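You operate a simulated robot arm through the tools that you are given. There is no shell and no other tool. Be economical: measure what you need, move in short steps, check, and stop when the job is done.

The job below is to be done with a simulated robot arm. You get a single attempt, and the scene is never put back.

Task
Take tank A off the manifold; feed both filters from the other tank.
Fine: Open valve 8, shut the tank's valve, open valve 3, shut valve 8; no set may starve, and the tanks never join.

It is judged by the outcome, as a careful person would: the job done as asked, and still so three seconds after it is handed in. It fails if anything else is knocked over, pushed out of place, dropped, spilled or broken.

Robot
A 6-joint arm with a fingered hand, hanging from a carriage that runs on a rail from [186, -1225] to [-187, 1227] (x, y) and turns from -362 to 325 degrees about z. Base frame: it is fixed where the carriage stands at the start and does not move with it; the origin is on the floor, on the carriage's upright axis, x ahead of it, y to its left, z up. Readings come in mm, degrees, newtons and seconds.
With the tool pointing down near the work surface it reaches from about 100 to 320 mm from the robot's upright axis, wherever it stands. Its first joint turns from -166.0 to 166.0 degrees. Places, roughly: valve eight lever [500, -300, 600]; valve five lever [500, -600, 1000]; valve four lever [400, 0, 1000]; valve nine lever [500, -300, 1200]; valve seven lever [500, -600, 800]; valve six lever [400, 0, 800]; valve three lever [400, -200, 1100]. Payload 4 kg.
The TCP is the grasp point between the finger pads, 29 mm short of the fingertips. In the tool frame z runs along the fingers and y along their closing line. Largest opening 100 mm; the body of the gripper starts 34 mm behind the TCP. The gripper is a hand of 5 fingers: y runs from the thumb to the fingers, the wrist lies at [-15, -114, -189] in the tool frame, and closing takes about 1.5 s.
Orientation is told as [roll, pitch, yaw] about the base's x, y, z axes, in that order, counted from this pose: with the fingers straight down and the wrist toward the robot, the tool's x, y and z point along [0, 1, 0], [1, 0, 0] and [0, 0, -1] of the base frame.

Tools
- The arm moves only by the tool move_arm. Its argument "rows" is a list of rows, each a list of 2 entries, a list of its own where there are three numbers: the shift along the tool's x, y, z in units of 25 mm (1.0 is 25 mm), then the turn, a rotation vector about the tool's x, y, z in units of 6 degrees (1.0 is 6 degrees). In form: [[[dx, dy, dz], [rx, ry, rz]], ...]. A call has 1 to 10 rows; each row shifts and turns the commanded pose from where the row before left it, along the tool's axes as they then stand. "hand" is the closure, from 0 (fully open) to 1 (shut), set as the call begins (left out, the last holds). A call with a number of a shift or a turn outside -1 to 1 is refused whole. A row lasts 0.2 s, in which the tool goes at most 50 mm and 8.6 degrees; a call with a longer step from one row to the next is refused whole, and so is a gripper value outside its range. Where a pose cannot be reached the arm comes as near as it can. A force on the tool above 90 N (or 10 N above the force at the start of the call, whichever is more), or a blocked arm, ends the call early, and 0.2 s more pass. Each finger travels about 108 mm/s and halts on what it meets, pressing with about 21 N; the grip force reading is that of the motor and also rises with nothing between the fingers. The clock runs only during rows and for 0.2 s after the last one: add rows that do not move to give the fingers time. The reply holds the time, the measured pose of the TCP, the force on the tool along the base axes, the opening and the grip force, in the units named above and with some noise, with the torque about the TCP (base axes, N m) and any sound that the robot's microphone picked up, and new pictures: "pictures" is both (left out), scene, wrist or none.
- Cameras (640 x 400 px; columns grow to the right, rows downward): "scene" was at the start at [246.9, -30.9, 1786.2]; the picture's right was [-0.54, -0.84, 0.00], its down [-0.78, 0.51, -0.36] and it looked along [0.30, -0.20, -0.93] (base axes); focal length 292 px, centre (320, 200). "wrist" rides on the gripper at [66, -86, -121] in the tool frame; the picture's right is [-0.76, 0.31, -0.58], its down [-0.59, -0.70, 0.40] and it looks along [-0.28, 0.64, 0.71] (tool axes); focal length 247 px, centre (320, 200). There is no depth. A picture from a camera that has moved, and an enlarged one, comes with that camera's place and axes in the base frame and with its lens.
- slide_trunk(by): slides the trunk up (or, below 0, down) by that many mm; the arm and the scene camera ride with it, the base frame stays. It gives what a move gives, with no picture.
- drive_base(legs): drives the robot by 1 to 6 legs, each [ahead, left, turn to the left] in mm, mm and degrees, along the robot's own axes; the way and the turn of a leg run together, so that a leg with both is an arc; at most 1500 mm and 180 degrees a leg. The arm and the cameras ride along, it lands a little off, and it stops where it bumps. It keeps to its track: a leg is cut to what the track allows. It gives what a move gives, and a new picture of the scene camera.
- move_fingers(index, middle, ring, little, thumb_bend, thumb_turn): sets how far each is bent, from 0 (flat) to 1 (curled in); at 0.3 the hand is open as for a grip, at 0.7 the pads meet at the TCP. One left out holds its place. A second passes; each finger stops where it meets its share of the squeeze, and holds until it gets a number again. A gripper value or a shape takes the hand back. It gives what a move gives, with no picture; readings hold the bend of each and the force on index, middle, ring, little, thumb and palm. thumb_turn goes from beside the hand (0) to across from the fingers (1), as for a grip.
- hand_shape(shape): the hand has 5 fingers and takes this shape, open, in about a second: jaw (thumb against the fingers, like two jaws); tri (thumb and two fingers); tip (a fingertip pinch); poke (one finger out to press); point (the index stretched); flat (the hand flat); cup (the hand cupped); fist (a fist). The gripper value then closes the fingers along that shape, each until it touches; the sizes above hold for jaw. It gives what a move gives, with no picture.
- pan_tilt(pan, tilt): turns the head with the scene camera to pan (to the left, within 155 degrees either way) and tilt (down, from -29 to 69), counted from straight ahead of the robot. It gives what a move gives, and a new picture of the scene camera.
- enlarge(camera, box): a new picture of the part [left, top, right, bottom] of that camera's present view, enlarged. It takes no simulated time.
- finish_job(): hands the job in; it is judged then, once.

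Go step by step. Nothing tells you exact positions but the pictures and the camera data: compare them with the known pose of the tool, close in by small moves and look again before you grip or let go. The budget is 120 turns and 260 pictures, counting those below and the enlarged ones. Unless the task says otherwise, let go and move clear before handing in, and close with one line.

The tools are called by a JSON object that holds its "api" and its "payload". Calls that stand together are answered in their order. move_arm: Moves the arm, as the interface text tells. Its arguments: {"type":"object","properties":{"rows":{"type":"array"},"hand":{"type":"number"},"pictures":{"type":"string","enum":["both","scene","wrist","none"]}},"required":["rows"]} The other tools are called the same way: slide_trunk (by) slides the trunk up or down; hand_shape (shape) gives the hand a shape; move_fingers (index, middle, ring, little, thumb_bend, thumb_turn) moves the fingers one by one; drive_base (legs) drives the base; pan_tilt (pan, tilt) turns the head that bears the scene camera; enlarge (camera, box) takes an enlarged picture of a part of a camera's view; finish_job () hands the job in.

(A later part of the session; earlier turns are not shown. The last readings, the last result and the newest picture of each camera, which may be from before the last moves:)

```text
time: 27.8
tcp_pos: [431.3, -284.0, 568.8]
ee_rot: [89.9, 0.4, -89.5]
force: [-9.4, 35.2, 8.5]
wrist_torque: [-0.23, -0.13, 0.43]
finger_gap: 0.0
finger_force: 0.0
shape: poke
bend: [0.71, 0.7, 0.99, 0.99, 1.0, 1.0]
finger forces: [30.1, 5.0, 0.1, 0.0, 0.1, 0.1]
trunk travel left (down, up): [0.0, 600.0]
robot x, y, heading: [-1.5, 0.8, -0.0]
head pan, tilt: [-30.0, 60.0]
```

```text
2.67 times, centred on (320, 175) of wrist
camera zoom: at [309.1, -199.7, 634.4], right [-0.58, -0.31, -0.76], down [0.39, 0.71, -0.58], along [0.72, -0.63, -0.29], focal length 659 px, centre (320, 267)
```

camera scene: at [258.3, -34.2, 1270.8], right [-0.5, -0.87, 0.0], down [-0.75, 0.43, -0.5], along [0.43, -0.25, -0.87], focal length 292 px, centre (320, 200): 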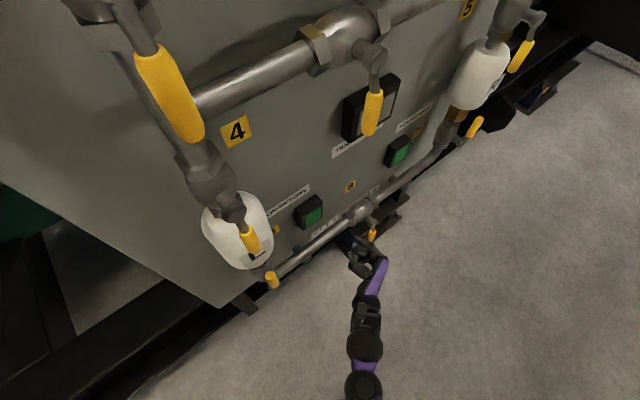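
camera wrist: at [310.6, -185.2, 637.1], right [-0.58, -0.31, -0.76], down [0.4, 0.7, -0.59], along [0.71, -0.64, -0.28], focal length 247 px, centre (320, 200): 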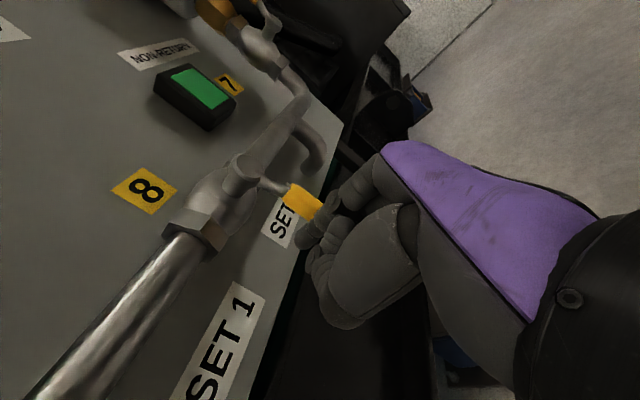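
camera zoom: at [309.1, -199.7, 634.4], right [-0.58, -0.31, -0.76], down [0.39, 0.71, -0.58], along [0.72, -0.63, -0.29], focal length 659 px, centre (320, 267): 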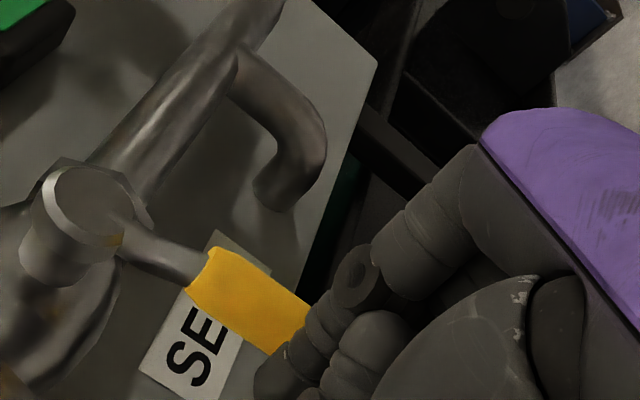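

Pushing right at 35 N near the end doesn't move it, so right may be its stop. I go around and try pushing left gently from the other side.

{"api": "move_arm", "payload": {"rows": [[[0, -0.8, 0], [0, 0, 0]], [[0, 0, -1], [0, 0, 0]], [[0, 0, -1], [0, 0, 0]], [[0, 1, -0.4], [0, 0, 0]], [[0, 1, 0], [0, 0, 0]], [[0, 1, 0], [0, 0, 0]], [[0.6, 0.2, 0], [0, 0, 0]]], "pictures": "wrist"}}

{"api": "enlarge", "payload": {"camera": "scene", "box": [324, 190, 420, 250]}}

```text
time: 29.4
tcp_pos: [372.7, -356.0, 586.6]
ee_rot: [90.0, 0.1, -90.1]
force: [-0.1, -0.3, -0.2]
wrist_torque: [0.0, 0.0, -0.01]
finger_gap: 0.3
finger_force: 0.0
shape: poke
bend: [0.7, 0.7, 0.99, 0.99, 1.0, 1.0]
finger forces: [0.1, 0.1, 0.0, 0.0, 0.0, 0.0]
trunk travel left (down, up): [0.0, 600.0]
robot x, y, heading: [-2.0, 1.8, 0.1]
head pan, tilt: [-30.0, 60.0]
camera wrist: at [251.1, -270.5, 650.8], right [-0.58, -0.31, -0.76], down [0.4, 0.7, -0.59], along [0.71, -0.64, -0.28], focal length 247 px, centre (320, 200)
```

wrist: 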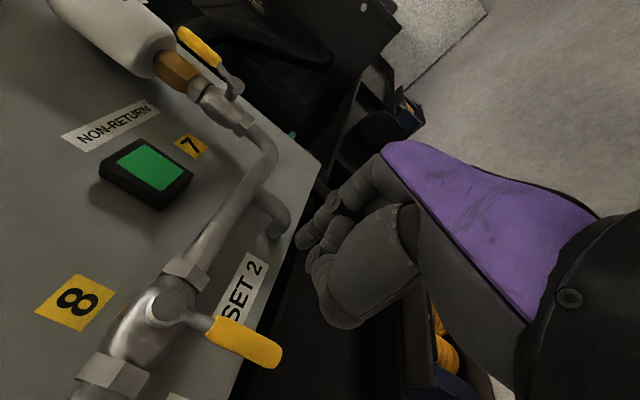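

```text
6.67 times, centred on (372, 220) of scene
camera zoom: at [257.5, -33.5, 1270.6], right [-0.5, -0.87, 0.0], down [-0.75, 0.43, -0.5], along [0.43, -0.25, -0.87], focal length 1943 px, centre (-27, 67)
```

zoom: 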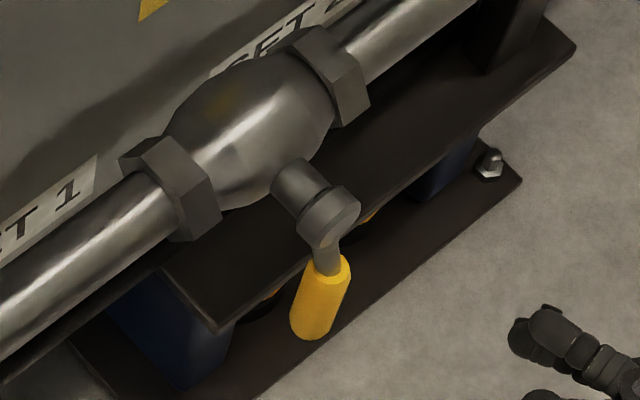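

Now well seen: hub (451, -295, 640), handle tip (441, -297, 555), hanging exactly vertical. I approach on its right side at z≈562 and push left.

{"api": "move_arm", "payload": {"rows": [[[-1, 0.4, 0], [0, 0, 0]], [[0, 0, 0.8], [0, 0, 0]], [[0, 0, 0.8], [0, 0, 0]], [[0, 0, 0.8], [0, 0, 0]]], "pictures": "wrist"}}

{"api": "enlarge", "payload": {"camera": "scene", "box": [324, 190, 420, 250]}}

```text
time: 30.4
tcp_pos: [432.9, -367.5, 563.6]
ee_rot: [90.1, 0.0, -90.0]
force: [0.0, 1.1, 0.7]
wrist_torque: [0.01, 0.01, 0.02]
finger_gap: 0.2
finger_force: 0.1
shape: poke
bend: [0.7, 0.7, 0.99, 0.99, 1.0, 1.0]
finger forces: [0.1, 0.0, 0.0, 0.1, 0.1, 0.1]
trunk travel left (down, up): [0.0, 600.0]
robot x, y, heading: [-0.4, 4.9, -0.0]
head pan, tilt: [-30.0, 60.0]
camera wrist: at [311.4, -282.2, 627.6], right [-0.58, -0.31, -0.76], down [0.4, 0.7, -0.59], along [0.71, -0.64, -0.28], focal length 247 px, centre (320, 200)
```

wrist: 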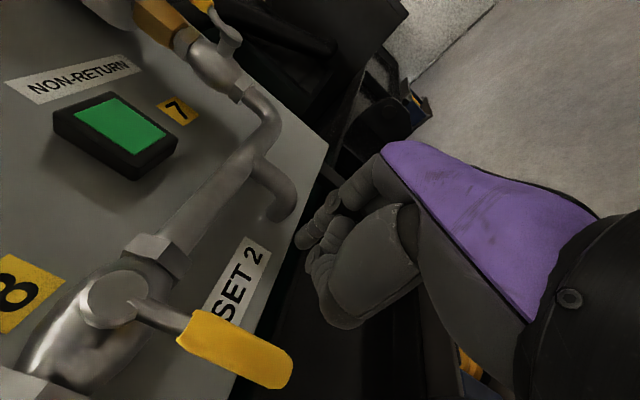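

```text
6.67 times, centred on (372, 220) of scene
camera zoom: at [258.2, -34.0, 1270.8], right [-0.5, -0.87, 0.0], down [-0.75, 0.43, -0.5], along [0.43, -0.25, -0.87], focal length 1943 px, centre (-27, 67)
```

zoom: 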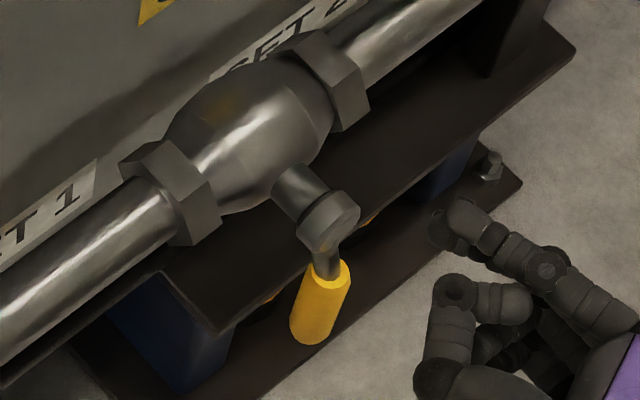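

I push left in small steps from here.

{"api": "move_arm", "payload": {"rows": [[[0, -0.6, 0], [0, 0, 0]], [[0, -0.6, 0], [0, 0, 0]], [[0, -0.4, 0], [0, 0, 0]], [[0, -0.4, 0], [0, 0, 0]]], "pictures": "wrist"}}

{"api": "enlarge", "payload": {"camera": "scene", "box": [324, 190, 420, 250]}}

```text
time: 31.4
tcp_pos: [433.1, -316.7, 562.9]
ee_rot: [90.0, -0.1, -90.0]
force: [-0.4, 0.6, 0.3]
wrist_torque: [-0.03, 0.0, -0.04]
finger_gap: 0.0
finger_force: 0.1
shape: poke
bend: [0.7, 0.7, 0.99, 0.99, 1.0, 1.0]
finger forces: [0.0, 0.1, 0.0, 0.0, 0.0, 0.0]
trunk travel left (down, up): [0.0, 600.0]
robot x, y, heading: [1.4, -0.1, -0.2]
head pan, tilt: [-30.0, 60.0]
camera wrist: at [311.0, -231.4, 627.2], right [-0.58, -0.31, -0.76], down [0.4, 0.7, -0.59], along [0.71, -0.64, -0.28], focal length 247 px, centre (320, 200)
```

wrist: 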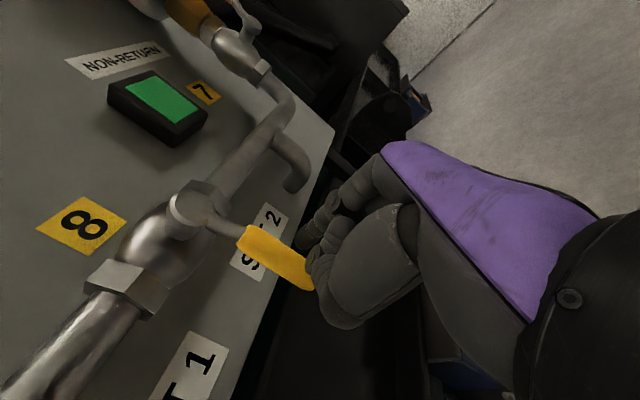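

```text
6.67 times, centred on (372, 220) of scene
camera zoom: at [257.6, -33.7, 1270.6], right [-0.5, -0.87, 0.0], down [-0.75, 0.43, -0.5], along [0.43, -0.25, -0.87], focal length 1943 px, centre (-27, 67)
```

zoom: 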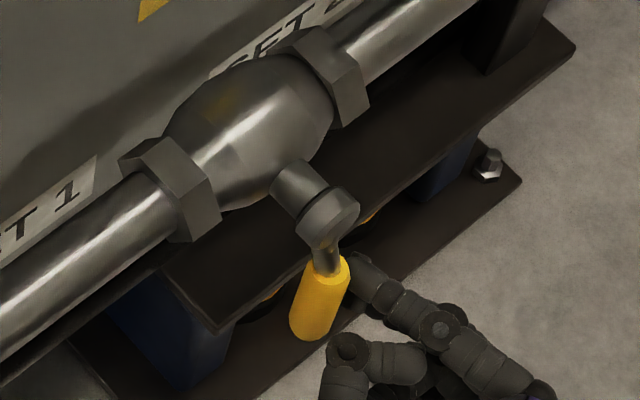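

Almost touching; continue left.

{"api": "move_arm", "payload": {"rows": [[[0, -0.4, 0], [0, 0, 0]], [[0, -0.4, 0], [0, 0, 0]], [[0, -0.4, 0], [0, 0, 0]]], "pictures": "wrist"}}

{"api": "enlarge", "payload": {"camera": "scene", "box": [324, 190, 420, 250]}}

```text
time: 32.2
tcp_pos: [431.6, -288.2, 562.0]
ee_rot: [90.0, 0.0, -90.1]
force: [-0.4, -2.2, -0.1]
wrist_torque: [0.03, 0.0, -0.01]
finger_gap: 0.0
finger_force: 0.1
shape: poke
bend: [0.7, 0.7, 0.99, 0.99, 1.0, 1.0]
finger forces: [1.3, 0.0, 0.0, 0.1, 0.0, 0.0]
trunk travel left (down, up): [0.0, 600.0]
robot x, y, heading: [0.0, -2.6, -0.2]
head pan, tilt: [-30.0, 60.0]
camera wrist: at [310.1, -202.2, 626.4], right [-0.58, -0.31, -0.76], down [0.4, 0.7, -0.59], along [0.71, -0.64, -0.28], focal length 247 px, centre (320, 200)
```

wrist: 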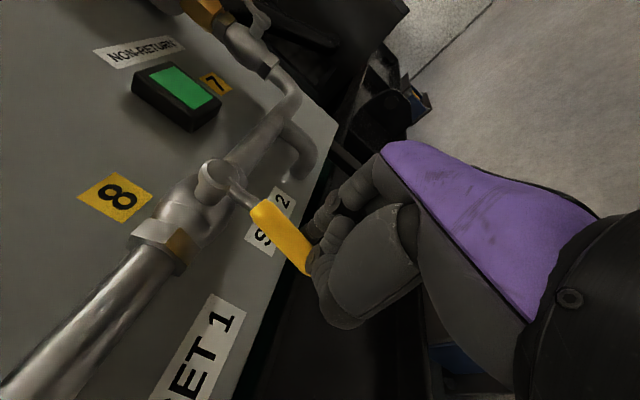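

```text
6.67 times, centred on (372, 220) of scene
camera zoom: at [257.6, -34.0, 1270.6], right [-0.5, -0.87, 0.0], down [-0.75, 0.43, -0.5], along [0.43, -0.25, -0.87], focal length 1943 px, centre (-27, 67)
```

zoom: 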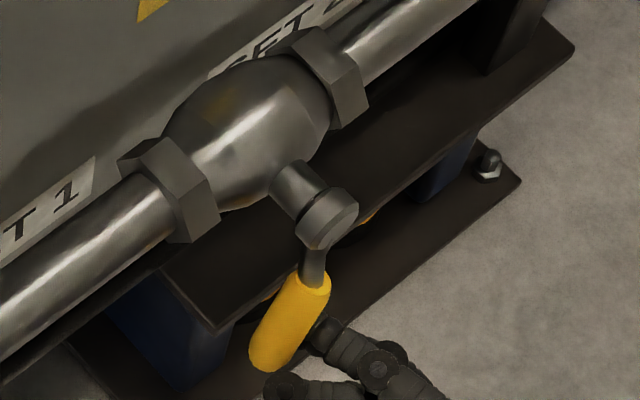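

The lever turns left freely at about 2 N, so left is its opening direction. I sweep along the arc.

{"api": "move_arm", "payload": {"rows": [[[0.14, -0.5, 0], [0, 0, 0]], [[0.14, -0.5, 0], [0, 0, 0]], [[0.32, -0.44, 0], [0, 0, 0]], [[0.32, -0.44, 0], [0, 0, 0]], [[0.5, -0.2, 0], [0, 0, 0]]], "pictures": "wrist"}}

{"api": "enlarge", "payload": {"camera": "scene", "box": [324, 190, 420, 250]}}

```text
time: 33.4
tcp_pos: [430.5, -234.6, 595.4]
ee_rot: [89.9, -0.1, -90.0]
force: [-2.3, 0.2, -2.7]
wrist_torque: [0.01, -0.02, -0.01]
finger_gap: 0.0
finger_force: 0.1
shape: poke
bend: [0.7, 0.7, 0.99, 0.99, 1.0, 1.0]
finger forces: [2.7, 0.1, 0.0, 0.0, 0.0, 0.0]
trunk travel left (down, up): [0.0, 600.0]
robot x, y, heading: [1.6, -3.4, 0.0]
head pan, tilt: [-30.0, 60.0]
camera wrist: at [309.1, -149.5, 660.3], right [-0.58, -0.31, -0.76], down [0.4, 0.7, -0.59], along [0.71, -0.64, -0.28], focal length 247 px, centre (320, 200)
```

wrist: 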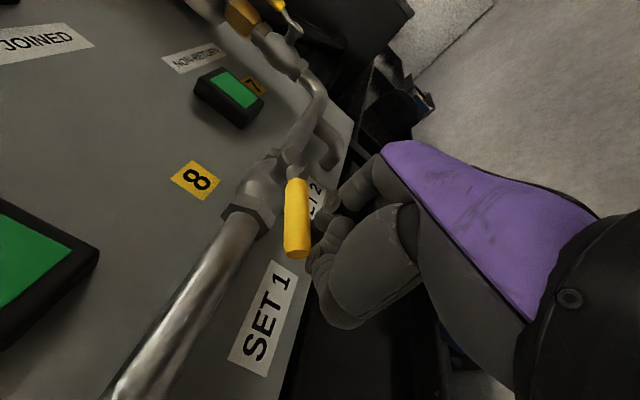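

```text
6.67 times, centred on (372, 220) of scene
camera zoom: at [257.2, -33.7, 1270.5], right [-0.5, -0.87, 0.0], down [-0.75, 0.43, -0.5], along [0.43, -0.25, -0.87], focal length 1943 px, centre (-27, 67)
```

zoom: 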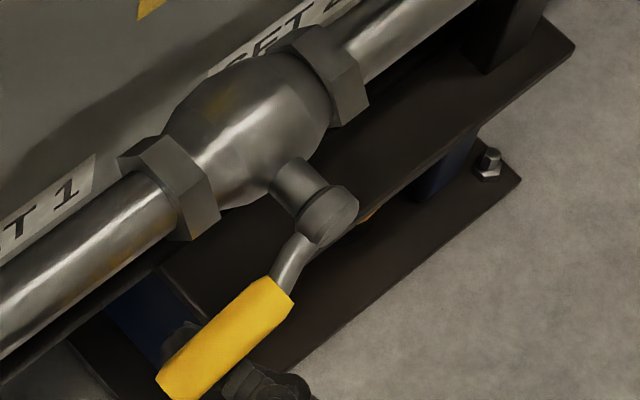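

About 60° turned. I now lift until the lever meets its stop.

{"api": "move_arm", "payload": {"rows": [[[0.3, 0, 0], [0, 0, 0]], [[0.3, 0, 0], [0, 0, 0]], [[0.3, 0, 0], [0, 0, 0]]], "pictures": "wrist"}}

{"api": "enlarge", "payload": {"camera": "scene", "box": [324, 190, 420, 250]}}

```text
time: 34.2
tcp_pos: [430.9, -234.3, 617.4]
ee_rot: [89.8, 0.1, -90.0]
force: [1.0, 0.2, -9.1]
wrist_torque: [0.02, 0.07, -0.01]
finger_gap: 0.1
finger_force: 0.0
shape: poke
bend: [0.71, 0.7, 0.99, 0.99, 1.0, 1.0]
finger forces: [9.2, 0.0, 0.0, 0.0, 0.1, 0.0]
trunk travel left (down, up): [0.0, 600.0]
robot x, y, heading: [-3.0, -2.7, -0.2]
head pan, tilt: [-30.0, 60.0]
camera wrist: at [309.6, -149.5, 683.1], right [-0.58, -0.31, -0.75], down [0.4, 0.7, -0.59], along [0.71, -0.64, -0.29], focal length 247 px, centre (320, 200)
```

wrist: 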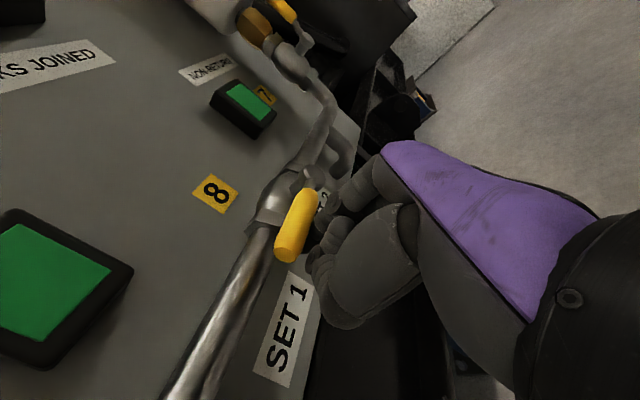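

```text
6.67 times, centred on (372, 220) of scene
camera zoom: at [257.3, -33.6, 1270.3], right [-0.5, -0.87, 0.0], down [-0.75, 0.43, -0.5], along [0.43, -0.25, -0.87], focal length 1943 px, centre (-27, 67)
```

zoom: 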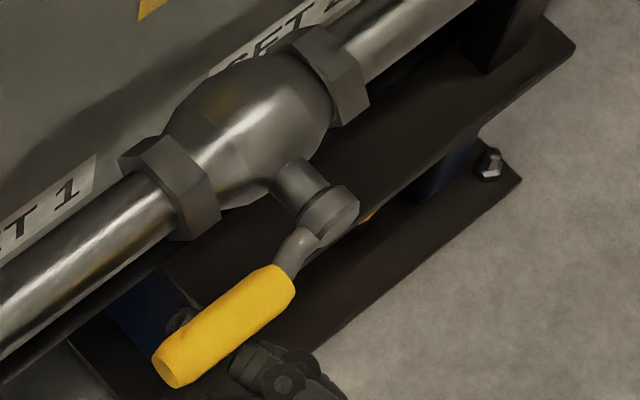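

Force rises to 9 N, nearly at the stop. One more small lift to seat it.

{"api": "move_arm", "payload": {"rows": [[[0.3, 0, 0], [0, 0, 0]], [[0.2, 0, 0], [0, 0, 0]]], "pictures": "none"}}

{"api": "enlarge", "payload": {"camera": "scene", "box": [324, 190, 420, 250]}}

```text
time: 34.8
tcp_pos: [428.1, -235.5, 621.5]
ee_rot: [88.6, 0.7, -90.1]
force: [3.0, -5.0, -46.0]
wrist_torque: [0.15, 0.34, -0.05]
finger_gap: 0.0
finger_force: 0.1
shape: poke
bend: [0.71, 0.7, 0.99, 0.99, 1.0, 1.0]
finger forces: [43.8, 0.1, 0.1, 0.0, 0.0, 0.0]
trunk travel left (down, up): [0.0, 600.0]
robot x, y, heading: [-2.5, 0.9, -0.1]
head pan, tilt: [-30.0, 60.0]
```

```text
6.67 times, centred on (372, 220) of scene
camera zoom: at [256.1, -33.9, 1269.6], right [-0.5, -0.87, 0.0], down [-0.75, 0.43, -0.5], along [0.43, -0.25, -0.87], focal length 1943 px, centre (-27, 67)
```

zoom: 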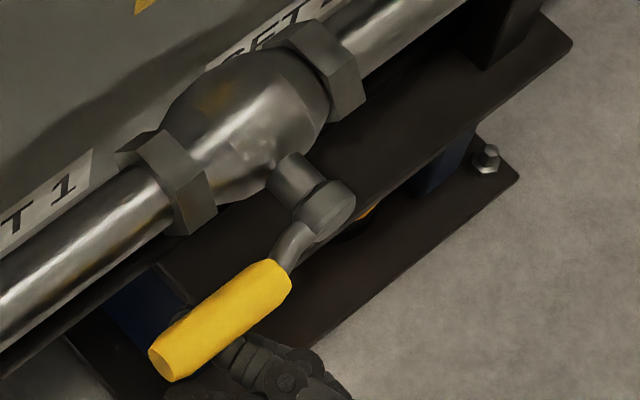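

Valve 8 is fully open (hard stop at 46 N). I back away, raise the trunk and drive left so the same arm posture faces valve 1.

{"api": "move_arm", "payload": {"rows": [[[-0.6, 0, 0], [0, 0, 0]], [[-0.6, 0, 0], [0, 0, 0]], [[0, 0, -1], [0, 0, 0]], [[0, 0, -1], [0, 0, 0]], [[0, 0, -1], [0, 0, 0]], [[0, 0, -1], [0, 0, 0]]], "pictures": "scene"}}

{"api": "slide_trunk", "payload": {"by": 540}}

{"api": "drive_base", "payload": {"legs": [[-30, 200, 0]]}}

```text
time: 36.2
tcp_pos: [331.1, -233.7, 602.1]
ee_rot: [90.1, 0.0, -90.0]
force: [-0.4, -0.1, 0.5]
wrist_torque: [-0.02, 0.01, 0.02]
finger_gap: 0.2
finger_force: 0.1
shape: poke
bend: [0.7, 0.7, 0.99, 0.99, 1.0, 1.0]
finger forces: [0.0, 0.0, 0.1, 0.1, 0.0, 0.1]
trunk travel left (down, up): [0.0, 600.0]
robot x, y, heading: [-3.8, 1.2, -0.2]
head pan, tilt: [-30.0, 60.0]
camera scene: at [257.5, -33.5, 1270.6], right [-0.5, -0.87, 0.0], down [-0.75, 0.43, -0.5], along [0.43, -0.25, -0.87], focal length 292 px, centre (320, 200)
```

scene: 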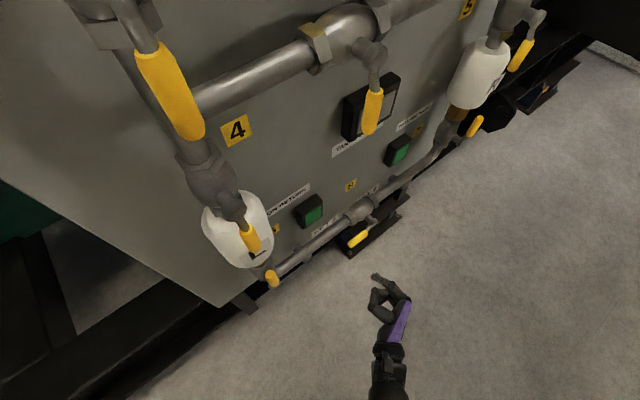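

```text
refused: 540 is not a number from -400 to 400
```

```text
time: 37.9
tcp_pos: [303.2, -32.3, 601.5]
ee_rot: [89.9, 0.0, -89.7]
force: [-0.7, 0.1, 0.4]
wrist_torque: [0.02, 0.0, -0.05]
finger_gap: 0.1
finger_force: 0.1
shape: poke
bend: [0.7, 0.7, 0.99, 0.99, 1.0, 1.0]
finger forces: [0.1, 0.0, 0.0, 0.0, 0.1, 0.0]
trunk travel left (down, up): [0.0, 600.0]
robot x, y, heading: [-27.5, 199.5, 0.3]
head pan, tilt: [-30.0, 60.0]
camera scene: at [227.5, 167.3, 1270.6], right [-0.5, -0.87, 0.0], down [-0.75, 0.43, -0.5], along [0.43, -0.25, -0.87], focal length 292 px, centre (320, 200)
```

scene: 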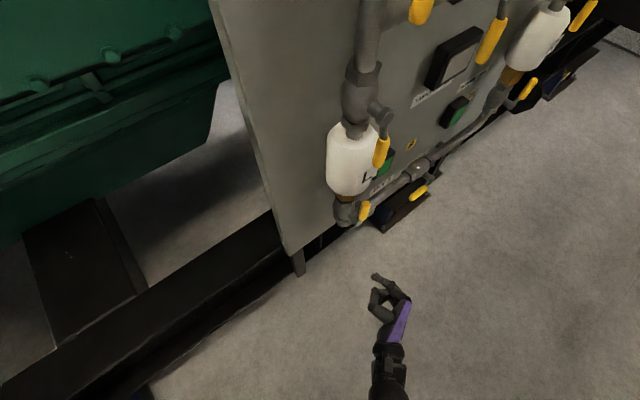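

Valve 8's lever lies along its pipe. The hand is clear of the levers, so I raise the trunk.

{"api": "slide_trunk", "payload": {"by": 400}}

{"api": "slide_trunk", "payload": {"by": 140}}

{"api": "pan_tilt", "payload": {"pan": -25, "tilt": 60}}

{"api": "enlarge", "payload": {"camera": "wrist", "box": [0, 0, 640, 400]}}

```text
time: 41.7
tcp_pos: [303.2, -33.9, 1003.1]
ee_rot: [90.0, 0.0, -89.7]
force: [0.3, 0.4, -0.8]
wrist_torque: [0.01, -0.02, 0.05]
finger_gap: 0.2
finger_force: 0.1
shape: poke
bend: [0.7, 0.7, 0.99, 0.99, 1.0, 1.0]
finger forces: [0.0, 0.0, 0.1, 0.0, 0.1, 0.0]
trunk travel left (down, up): [-400.0, 200.0]
robot x, y, heading: [-30.3, 199.3, 0.3]
head pan, tilt: [-30.0, 60.0]
```

```text
time: 43.4
tcp_pos: [303.1, -33.3, 1142.3]
ee_rot: [90.0, 0.1, -89.7]
force: [0.8, -0.3, 0.0]
wrist_torque: [-0.02, 0.03, 0.0]
finger_gap: 0.0
finger_force: 0.1
shape: poke
bend: [0.7, 0.7, 0.99, 0.99, 1.0, 1.0]
finger forces: [0.0, 0.1, 0.1, 0.0, 0.1, 0.0]
trunk travel left (down, up): [-540.0, 60.0]
robot x, y, heading: [-32.0, 197.7, 0.1]
head pan, tilt: [-30.0, 60.0]
```

```text
time: 44.0
tcp_pos: [304.2, -32.5, 1141.8]
ee_rot: [90.1, -0.1, -89.7]
force: [0.7, 0.4, 0.2]
wrist_torque: [-0.02, 0.0, -0.01]
finger_gap: 0.2
finger_force: 0.1
shape: poke
bend: [0.7, 0.7, 0.99, 0.99, 1.0, 1.0]
finger forces: [0.0, 0.1, 0.1, 0.1, 0.0, 0.0]
trunk travel left (down, up): [-540.0, 60.0]
robot x, y, heading: [-32.3, 202.8, 0.1]
head pan, tilt: [-25.0, 60.0]
camera scene: at [230.2, 171.9, 1810.6], right [-0.42, -0.91, 0.0], down [-0.79, 0.36, -0.5], along [0.45, -0.21, -0.87], focal length 292 px, centre (320, 200)
```

scene: 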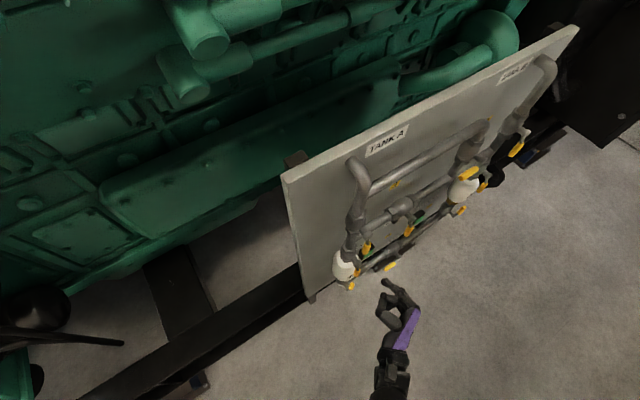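

```text
1.00 times, centred on (320, 200) of wrist (not enlarged: the box is as wide or as high as the picture)
camera zoom: at [181.2, 51.6, 1206.3], right [-0.58, -0.31, -0.76], down [0.39, 0.7, -0.59], along [0.72, -0.64, -0.28], focal length 247 px, centre (320, 200)
```

zoom: 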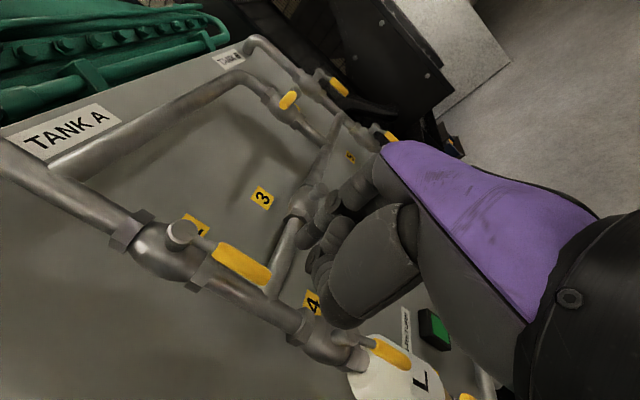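

Valve 1's lever is visible. I enlarge the scene view to triangulate it.

{"api": "enlarge", "payload": {"camera": "scene", "box": [312, 220, 408, 280]}}

{"api": "enlarge", "payload": {"camera": "wrist", "box": [100, 160, 340, 310]}}

```text
6.67 times, centred on (360, 250) of scene
camera zoom: at [230.2, 171.9, 1810.6], right [-0.42, -0.91, 0.0], down [-0.79, 0.36, -0.5], along [0.45, -0.21, -0.87], focal length 1943 px, centre (53, -133)
```

zoom: 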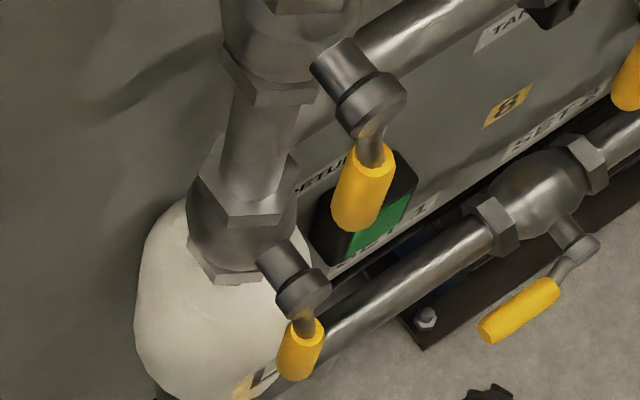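

```text
2.67 times, centred on (220, 235) of wrist
camera zoom: at [181.2, 51.6, 1206.3], right [-0.58, -0.31, -0.76], down [0.39, 0.7, -0.59], along [0.72, -0.64, -0.28], focal length 659 px, centre (587, 107)
```

zoom: 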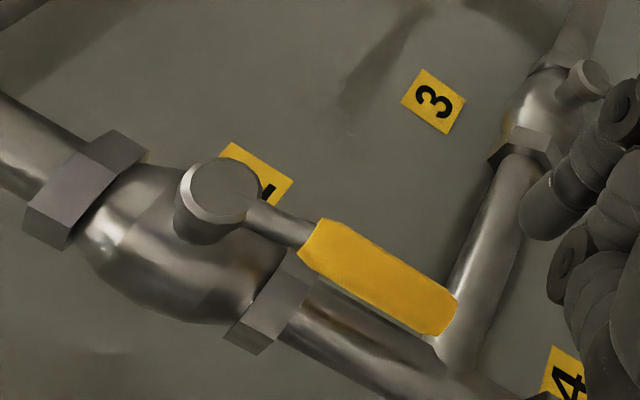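

Valve 1: hub (404, -27, 1225), handle tip (397, -26, 1141). I move to its right side and then forward beside the handle.

{"api": "move_arm", "payload": {"rows": [[[0, 0.7, 0], [0, 0, 0]], [[0.1, 0.7, 0], [0, 0, 0]], [[0, 0, 0.9], [0, 0, 0]], [[0, 0, 0.9], [0, 0, 0]], [[0, 0, 0.9], [0, 0, 0]], [[0, 0, 0.7], [0, 0, 0]]], "pictures": "wrist"}}

{"api": "enlarge", "payload": {"camera": "scene", "box": [312, 220, 408, 280]}}

```text
time: 45.4
tcp_pos: [387.9, -68.4, 1144.8]
ee_rot: [90.0, 0.0, -89.8]
force: [0.0, -0.7, -0.3]
wrist_torque: [0.0, -0.01, 0.02]
finger_gap: 0.0
finger_force: 0.1
shape: poke
bend: [0.7, 0.7, 0.99, 0.99, 1.0, 1.0]
finger forces: [0.0, 0.1, 0.1, 0.0, 0.0, 0.1]
trunk travel left (down, up): [-540.0, 60.0]
robot x, y, heading: [-32.7, 198.0, 0.2]
head pan, tilt: [-25.0, 60.0]
camera wrist: at [266.1, 16.7, 1209.0], right [-0.58, -0.31, -0.76], down [0.39, 0.71, -0.59], along [0.72, -0.64, -0.28], focal length 247 px, centre (320, 200)
```

wrist: 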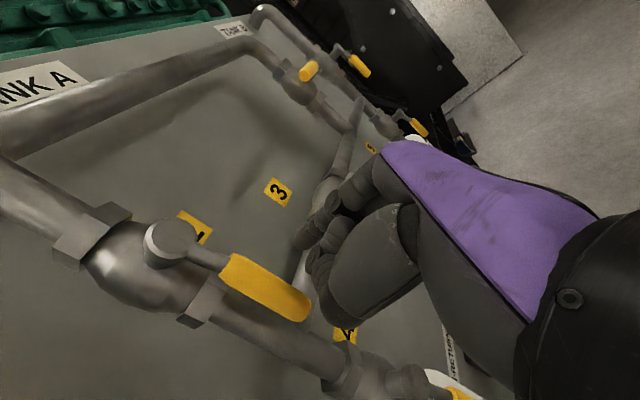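

```text
6.67 times, centred on (360, 250) of scene
camera zoom: at [230.1, 172.0, 1810.6], right [-0.42, -0.91, 0.0], down [-0.79, 0.36, -0.5], along [0.45, -0.21, -0.87], focal length 1943 px, centre (53, -133)
```

zoom: 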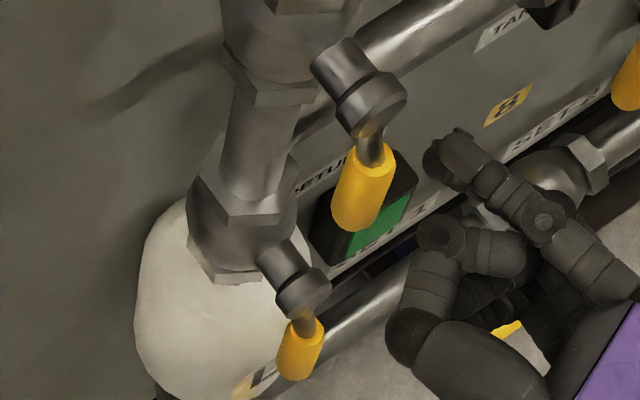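

Well placed. I push left gently first to check the turning direction.

{"api": "move_arm", "payload": {"rows": [[[0, -0.5, 0], [0, 0, 0]], [[0, -0.5, 0], [0, 0, 0]], [[0, -0.5, 0], [0, 0, 0]], [[0, -0.4, 0], [0, 0, 0]]], "pictures": "wrist"}}

{"api": "enlarge", "payload": {"camera": "scene", "box": [312, 220, 408, 280]}}

```text
time: 46.4
tcp_pos: [389.0, -20.6, 1145.0]
ee_rot: [90.0, -0.1, -89.8]
force: [-0.6, -2.0, 0.0]
wrist_torque: [0.01, 0.0, -0.04]
finger_gap: 0.1
finger_force: 0.0
shape: poke
bend: [0.7, 0.7, 0.99, 0.99, 1.0, 1.0]
finger forces: [1.4, 0.1, 0.1, 0.1, 0.0, 0.0]
trunk travel left (down, up): [-540.0, 60.0]
robot x, y, heading: [-28.7, 200.4, 0.2]
head pan, tilt: [-25.0, 60.0]
camera wrist: at [265.9, 64.2, 1209.2], right [-0.58, -0.31, -0.76], down [0.4, 0.7, -0.59], along [0.72, -0.64, -0.28], focal length 247 px, centre (320, 200)
```

wrist: 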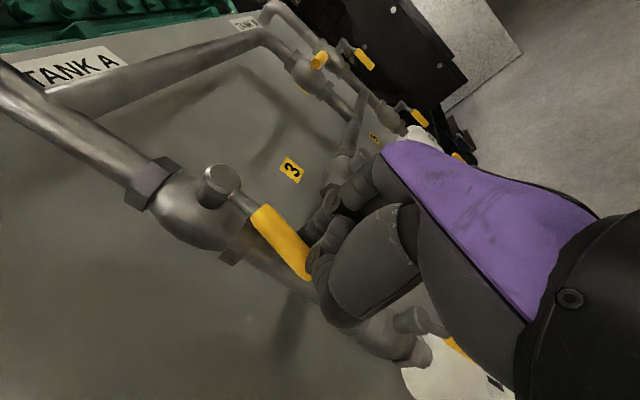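

```text
6.67 times, centred on (360, 250) of scene
camera zoom: at [230.2, 171.8, 1810.6], right [-0.42, -0.91, 0.0], down [-0.79, 0.36, -0.5], along [0.45, -0.21, -0.87], focal length 1943 px, centre (53, -133)
```

zoom: 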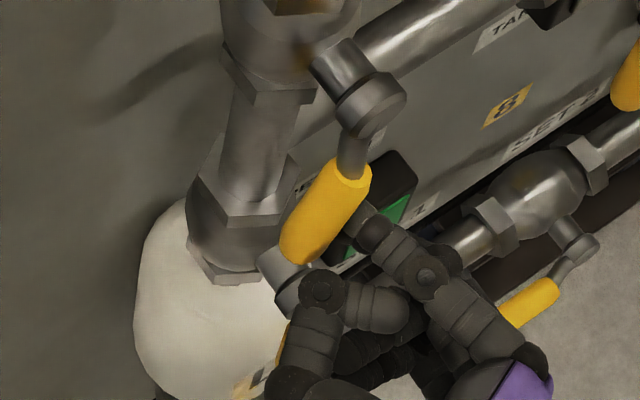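

It turns left freely. I sweep the arc as for valve 8.

{"api": "move_arm", "payload": {"rows": [[[0.14, -0.5, 0], [0, 0, 0]], [[0.14, -0.5, 0], [0, 0, 0]], [[0.32, -0.44, 0], [0, 0, 0]], [[0.32, -0.44, 0], [0, 0, 0]], [[0.5, -0.3, 0], [0, 0, 0]], [[0.3, 0, 0], [0, 0, 0]], [[0.3, 0, 0], [0, 0, 0]], [[0.2, 0, 0], [0, 0, 0]]], "pictures": "wrist"}}

{"api": "enlarge", "payload": {"camera": "scene", "box": [312, 220, 408, 280]}}

```text
time: 48.2
tcp_pos: [387.3, 34.3, 1198.1]
ee_rot: [89.8, 0.1, -89.7]
force: [0.6, 0.3, -6.8]
wrist_torque: [0.04, 0.1, 0.04]
finger_gap: 0.0
finger_force: 0.1
shape: poke
bend: [0.7, 0.7, 0.99, 0.99, 1.0, 1.0]
finger forces: [7.3, 0.1, 0.0, 0.1, 0.0, 0.0]
trunk travel left (down, up): [-540.0, 60.0]
robot x, y, heading: [-26.5, 196.8, 0.4]
head pan, tilt: [-25.0, 60.0]
camera wrist: at [265.1, 119.4, 1263.4], right [-0.58, -0.31, -0.75], down [0.39, 0.71, -0.59], along [0.72, -0.64, -0.29], focal length 247 px, centre (320, 200)
```

wrist: 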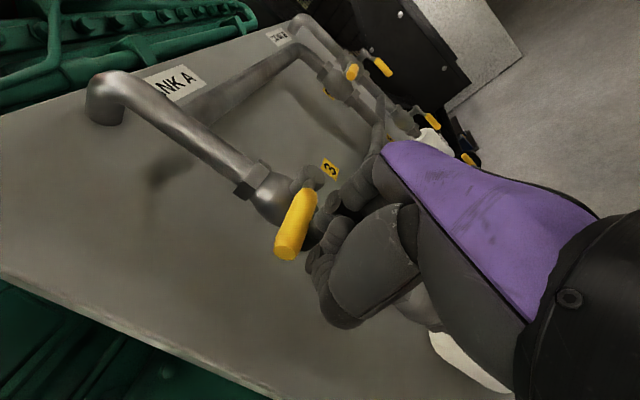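

```text
6.67 times, centred on (360, 250) of scene
camera zoom: at [230.1, 172.0, 1810.4], right [-0.42, -0.91, 0.0], down [-0.79, 0.36, -0.5], along [0.45, -0.21, -0.87], focal length 1943 px, centre (53, -133)
```

zoom: 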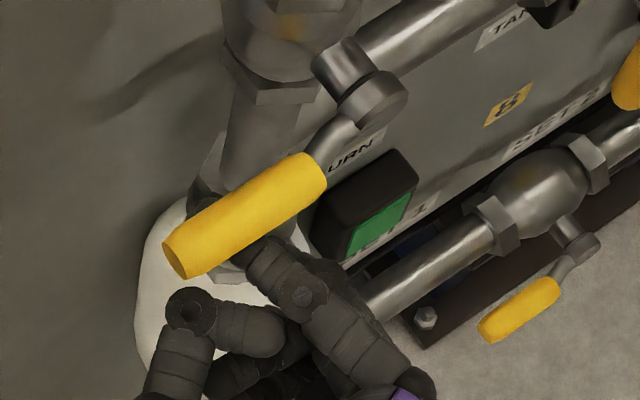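

Near the stop already, lamps are still green. I press a little more to seat it.

{"api": "move_arm", "payload": {"rows": [[[0.3, 0, 0], [0, 0, 0]], [[0.2, 0, 0], [0, 0, 0]]], "pictures": "none"}}

{"api": "enlarge", "payload": {"camera": "scene", "box": [312, 220, 408, 280]}}

```text
time: 48.8
tcp_pos: [385.5, 34.1, 1201.7]
ee_rot: [88.5, 0.4, -89.7]
force: [10.1, -4.6, -48.5]
wrist_torque: [0.19, 0.66, -0.04]
finger_gap: 0.0
finger_force: 0.1
shape: poke
bend: [0.71, 0.7, 0.99, 0.99, 1.0, 1.0]
finger forces: [47.0, 0.0, 0.1, 0.0, 0.1, 0.0]
trunk travel left (down, up): [-540.0, 60.0]
robot x, y, heading: [-26.0, 202.9, 0.3]
head pan, tilt: [-25.0, 60.0]
```

```text
6.67 times, centred on (360, 250) of scene
camera zoom: at [229.8, 172.0, 1809.7], right [-0.42, -0.91, 0.0], down [-0.79, 0.36, -0.5], along [0.45, -0.21, -0.87], focal length 1943 px, centre (53, -133)
```

zoom: 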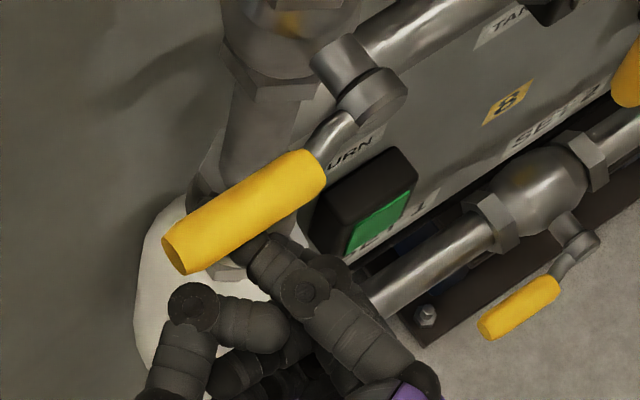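

Valve 1 is shut and the lamps stay green. I back away and drive right to valve 3.

{"api": "move_arm", "payload": {"rows": [[[-0.8, 0, 0], [0, 0, 0]], [[-0.8, 0, 0], [0, 0, 0]], [[0, 0, -1], [0, 0, 0]], [[0, 0, -1], [0, 0, 0]], [[0, 0, -1], [0, 0, 0]], [[0, 0, -1], [0, 0, 0]]], "pictures": "none"}}

{"api": "drive_base", "payload": {"legs": [[30, -200, 0]]}}

{"api": "slide_trunk", "payload": {"by": -70}}

{"api": "pan_tilt", "payload": {"pan": -15, "tilt": 60}}

{"api": "enlarge", "payload": {"camera": "wrist", "box": [0, 0, 640, 400]}}

```text
time: 50.2
tcp_pos: [287.5, 34.2, 1172.2]
ee_rot: [90.0, 0.0, -89.6]
force: [0.3, -0.6, 1.0]
wrist_torque: [-0.01, 0.01, -0.03]
finger_gap: 0.0
finger_force: 0.0
shape: poke
bend: [0.7, 0.7, 0.99, 0.99, 1.0, 1.0]
finger forces: [0.0, 0.1, 0.0, 0.1, 0.0, 0.0]
trunk travel left (down, up): [-540.0, 60.0]
robot x, y, heading: [-31.0, 200.5, 0.3]
head pan, tilt: [-25.0, 60.0]
```

```text
time: 51.8
tcp_pos: [316.9, -166.1, 1170.5]
ee_rot: [90.0, 0.0, -89.8]
force: [-0.3, -0.3, 0.4]
wrist_torque: [0.02, -0.01, -0.01]
finger_gap: 0.0
finger_force: 0.1
shape: poke
bend: [0.7, 0.7, 0.99, 0.99, 1.0, 1.0]
finger forces: [0.1, 0.0, 0.0, 0.0, 0.1, 0.1]
trunk travel left (down, up): [-540.0, 60.0]
robot x, y, heading: [-1.1, -1.7, 0.2]
head pan, tilt: [-25.0, 60.0]
camera scene: at [260.6, -28.2, 1810.6], right [-0.42, -0.91, 0.0], down [-0.79, 0.36, -0.5], along [0.45, -0.21, -0.87], focal length 292 px, centre (320, 200)
```

scene: 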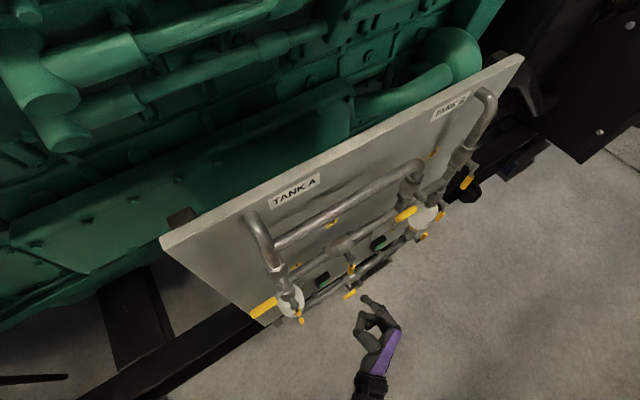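

```text
time: 52.9
tcp_pos: [317.6, -166.4, 1101.5]
ee_rot: [90.0, 0.0, -89.6]
force: [0.4, -0.1, 1.2]
wrist_torque: [-0.01, -0.02, -0.01]
finger_gap: 0.1
finger_force: 0.0
shape: poke
bend: [0.7, 0.7, 0.99, 0.99, 1.0, 1.0]
finger forces: [0.0, 0.0, 0.0, 0.0, 0.1, 0.0]
trunk travel left (down, up): [-470.0, 130.0]
robot x, y, heading: [-2.8, -3.1, 0.3]
head pan, tilt: [-25.0, 60.0]
```

```text
time: 53.6
tcp_pos: [317.9, -166.0, 1100.9]
ee_rot: [89.9, 0.0, -89.7]
force: [0.3, -0.3, 0.2]
wrist_torque: [0.03, -0.01, 0.01]
finger_gap: 0.0
finger_force: 0.1
shape: poke
bend: [0.7, 0.7, 0.99, 0.99, 1.0, 1.0]
finger forces: [0.0, 0.0, 0.0, 0.1, 0.0, 0.0]
trunk travel left (down, up): [-470.0, 130.0]
robot x, y, heading: [3.6, -1.4, 0.4]
head pan, tilt: [-15.0, 60.0]
camera scene: at [264.5, -17.3, 1740.6], right [-0.25, -0.97, 0.0], down [-0.84, 0.22, -0.5], along [0.48, -0.13, -0.87], focal length 292 px, centre (320, 200)
```

scene: 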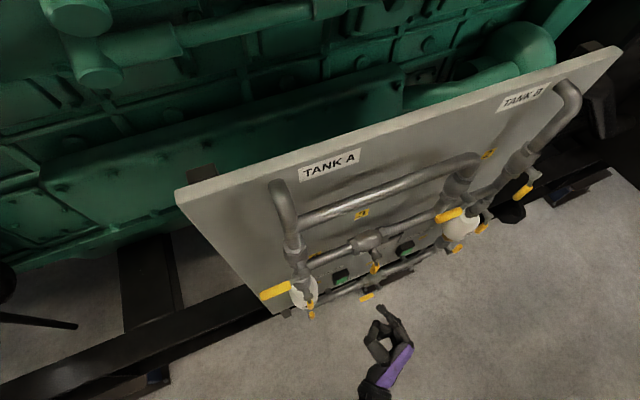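

```text
1.00 times, centred on (320, 200) of wrist (not enlarged: the box is as wide or as high as the picture)
camera zoom: at [195.0, -81.6, 1165.9], right [-0.58, -0.31, -0.76], down [0.39, 0.71, -0.59], along [0.72, -0.64, -0.28], focal length 247 px, centre (320, 200)
```

zoom: 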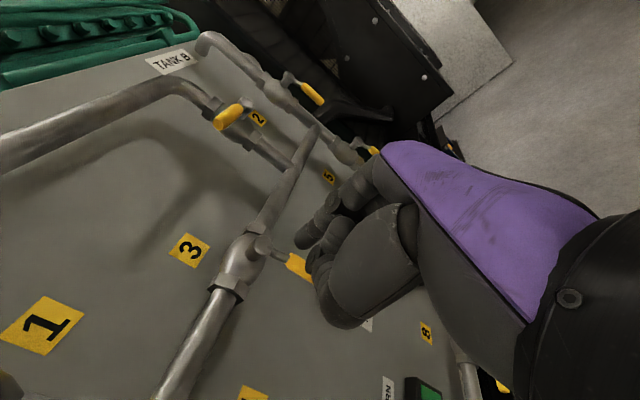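

I move the hand right past valve 3, still clear of the panel, then triangulate its lever.

{"api": "move_arm", "payload": {"rows": [[[0, 1, 0], [0, 0, 0]], [[0, 1, 0], [0, 0, 0]], [[0, 1, 0], [0, 0, 0]]], "pictures": "none"}}

{"api": "enlarge", "payload": {"camera": "wrist", "box": [120, 180, 360, 330]}}

{"api": "enlarge", "payload": {"camera": "scene", "box": [332, 230, 428, 290]}}

```text
time: 54.4
tcp_pos: [315.3, -241.8, 1100.3]
ee_rot: [90.0, 0.0, -89.7]
force: [-0.2, -0.4, 0.4]
wrist_torque: [-0.02, -0.02, 0.01]
finger_gap: 0.1
finger_force: 0.0
shape: poke
bend: [0.7, 0.7, 0.99, 0.99, 1.0, 1.0]
finger forces: [0.0, 0.0, 0.1, 0.0, 0.0, 0.0]
trunk travel left (down, up): [-470.0, 130.0]
robot x, y, heading: [0.1, 1.2, 0.3]
head pan, tilt: [-15.0, 60.0]
```

```text
2.67 times, centred on (240, 255) of wrist
camera zoom: at [193.4, -157.1, 1164.6], right [-0.58, -0.31, -0.76], down [0.39, 0.7, -0.59], along [0.72, -0.64, -0.28], focal length 659 px, centre (533, 53)
```

zoom: 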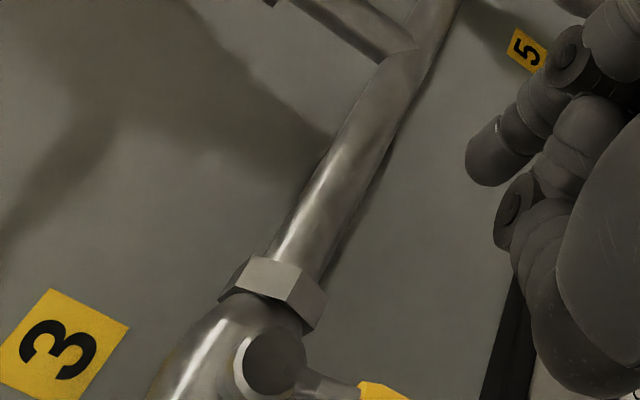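

```text
6.67 times, centred on (380, 260) of scene
camera zoom: at [264.5, -17.3, 1740.6], right [-0.25, -0.97, 0.0], down [-0.84, 0.22, -0.5], along [0.48, -0.13, -0.87], focal length 1943 px, centre (-80, -200)
```

zoom: 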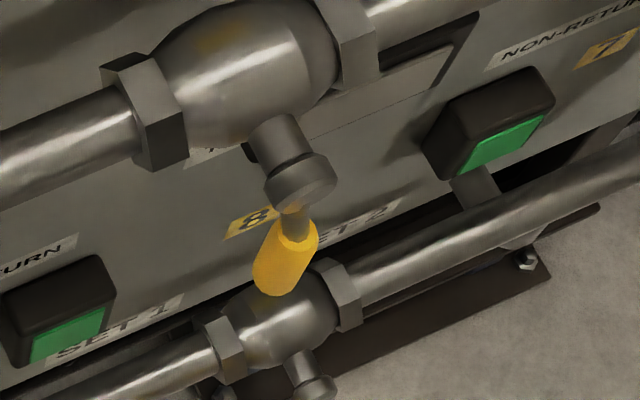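

Valve 3: hub (435, -198, 1115), tip (427, -197, 1030). I go down and in, to the right of the handle.

{"api": "move_arm", "payload": {"rows": [[[-0.9, 0, 0], [0, 0, 0]], [[-0.9, 0, 0], [0, 0, 0]], [[-0.8, 0, 0], [0, 0, 0]], [[0, 0, 0.9], [0, 0, 0]], [[0, 0, 0.9], [0, 0, 0]], [[0, 0, 0.9], [0, 0, 0]], [[0, 0, 0.7], [0, 0, 0]], [[0, 0, 0.6], [0, 0, 0]]], "pictures": "wrist"}}

{"api": "enlarge", "payload": {"camera": "scene", "box": [332, 230, 428, 290]}}

```text
time: 56.2
tcp_pos: [417.7, -240.3, 1035.8]
ee_rot: [90.0, -0.1, -89.7]
force: [-0.4, -0.4, 0.3]
wrist_torque: [0.03, 0.0, 0.01]
finger_gap: 0.0
finger_force: 0.1
shape: poke
bend: [0.7, 0.7, 0.99, 0.99, 1.0, 1.0]
finger forces: [0.0, 0.0, 0.0, 0.1, 0.0, 0.0]
trunk travel left (down, up): [-470.0, 130.0]
robot x, y, heading: [0.7, -1.0, 0.3]
head pan, tilt: [-15.0, 60.0]
camera wrist: at [295.6, -155.2, 1100.9], right [-0.58, -0.31, -0.76], down [0.39, 0.7, -0.59], along [0.72, -0.64, -0.28], focal length 247 px, centre (320, 200)
```

wrist: 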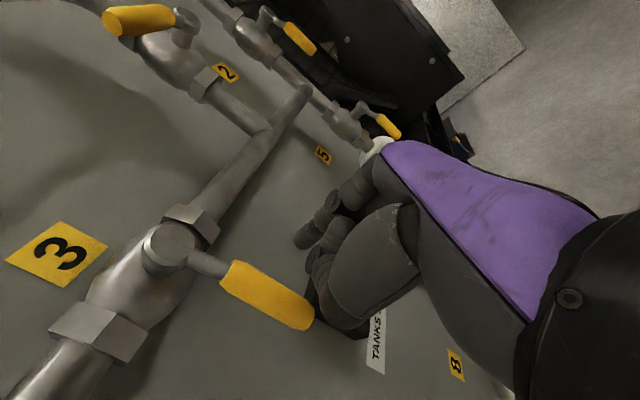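

```text
6.67 times, centred on (380, 260) of scene
camera zoom: at [264.5, -17.3, 1740.6], right [-0.25, -0.97, 0.0], down [-0.84, 0.22, -0.5], along [0.48, -0.13, -0.87], focal length 1943 px, centre (-80, -200)
```

zoom: 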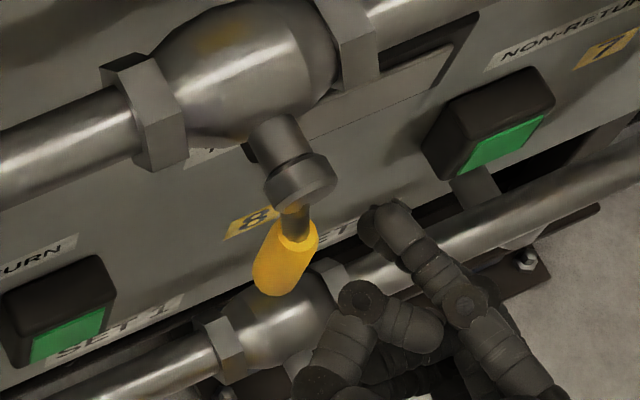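

Same relation as before, and valve 9 is clearly shut. I push left and along the arc.

{"api": "move_arm", "payload": {"rows": [[[0, -0.5, 0], [0, 0, 0]], [[0, -0.5, 0], [0, 0, 0]], [[0, -0.5, 0], [0, 0, 0]], [[0, -0.4, 0], [0, 0, 0]]], "pictures": "wrist"}}

```text
time: 57.2
tcp_pos: [417.4, -194.4, 1036.6]
ee_rot: [90.1, 0.0, -89.6]
force: [-1.2, -1.9, -0.5]
wrist_torque: [0.02, 0.0, -0.02]
finger_gap: 0.0
finger_force: 0.0
shape: poke
bend: [0.7, 0.7, 0.99, 0.99, 1.0, 1.0]
finger forces: [1.5, 0.1, 0.0, 0.0, 0.1, 0.0]
trunk travel left (down, up): [-470.0, 130.0]
robot x, y, heading: [-0.3, 0.3, 0.3]
head pan, tilt: [-15.0, 60.0]
camera wrist: at [295.0, -109.5, 1100.7], right [-0.58, -0.31, -0.76], down [0.4, 0.7, -0.59], along [0.72, -0.64, -0.28], focal length 247 px, centre (320, 200)
```

wrist: 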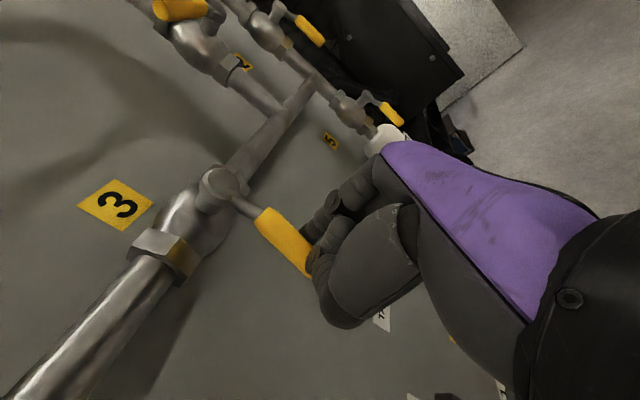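

It moves freely leftward. I complete the arc and seat it.

{"api": "move_arm", "payload": {"rows": [[[0.14, -0.5, 0], [0, 0, 0]], [[0.14, -0.5, 0], [0, 0, 0]], [[0.32, -0.44, 0], [0, 0, 0]], [[0.32, -0.44, 0], [0, 0, 0]], [[0.5, -0.3, 0], [0, 0, 0]], [[0.3, 0, 0], [0, 0, 0]], [[0.3, 0, 0], [0, 0, 0]], [[0.3, 0, 0], [0, 0, 0]]], "pictures": "none"}}

{"api": "enlarge", "payload": {"camera": "scene", "box": [332, 230, 428, 290]}}

```text
time: 59.0
tcp_pos: [415.4, -139.3, 1089.1]
ee_rot: [89.3, 0.0, -89.6]
force: [0.7, -2.0, -24.9]
wrist_torque: [0.11, 0.2, -0.05]
finger_gap: 0.0
finger_force: 0.1
shape: poke
bend: [0.71, 0.7, 0.99, 0.99, 1.0, 1.0]
finger forces: [23.1, 0.0, 0.0, 0.0, 0.0, 0.0]
trunk travel left (down, up): [-470.0, 130.0]
robot x, y, heading: [3.8, -2.6, 0.3]
head pan, tilt: [-15.0, 60.0]
```

```text
6.67 times, centred on (380, 260) of scene
camera zoom: at [264.0, -17.3, 1739.8], right [-0.25, -0.97, 0.0], down [-0.84, 0.22, -0.5], along [0.48, -0.13, -0.87], focal length 1943 px, centre (-80, -200)
```

zoom: 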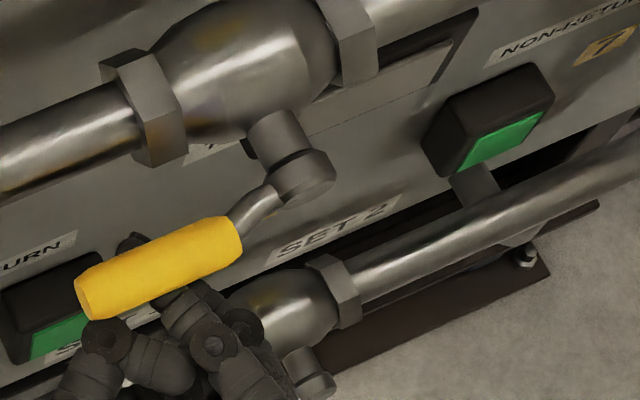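

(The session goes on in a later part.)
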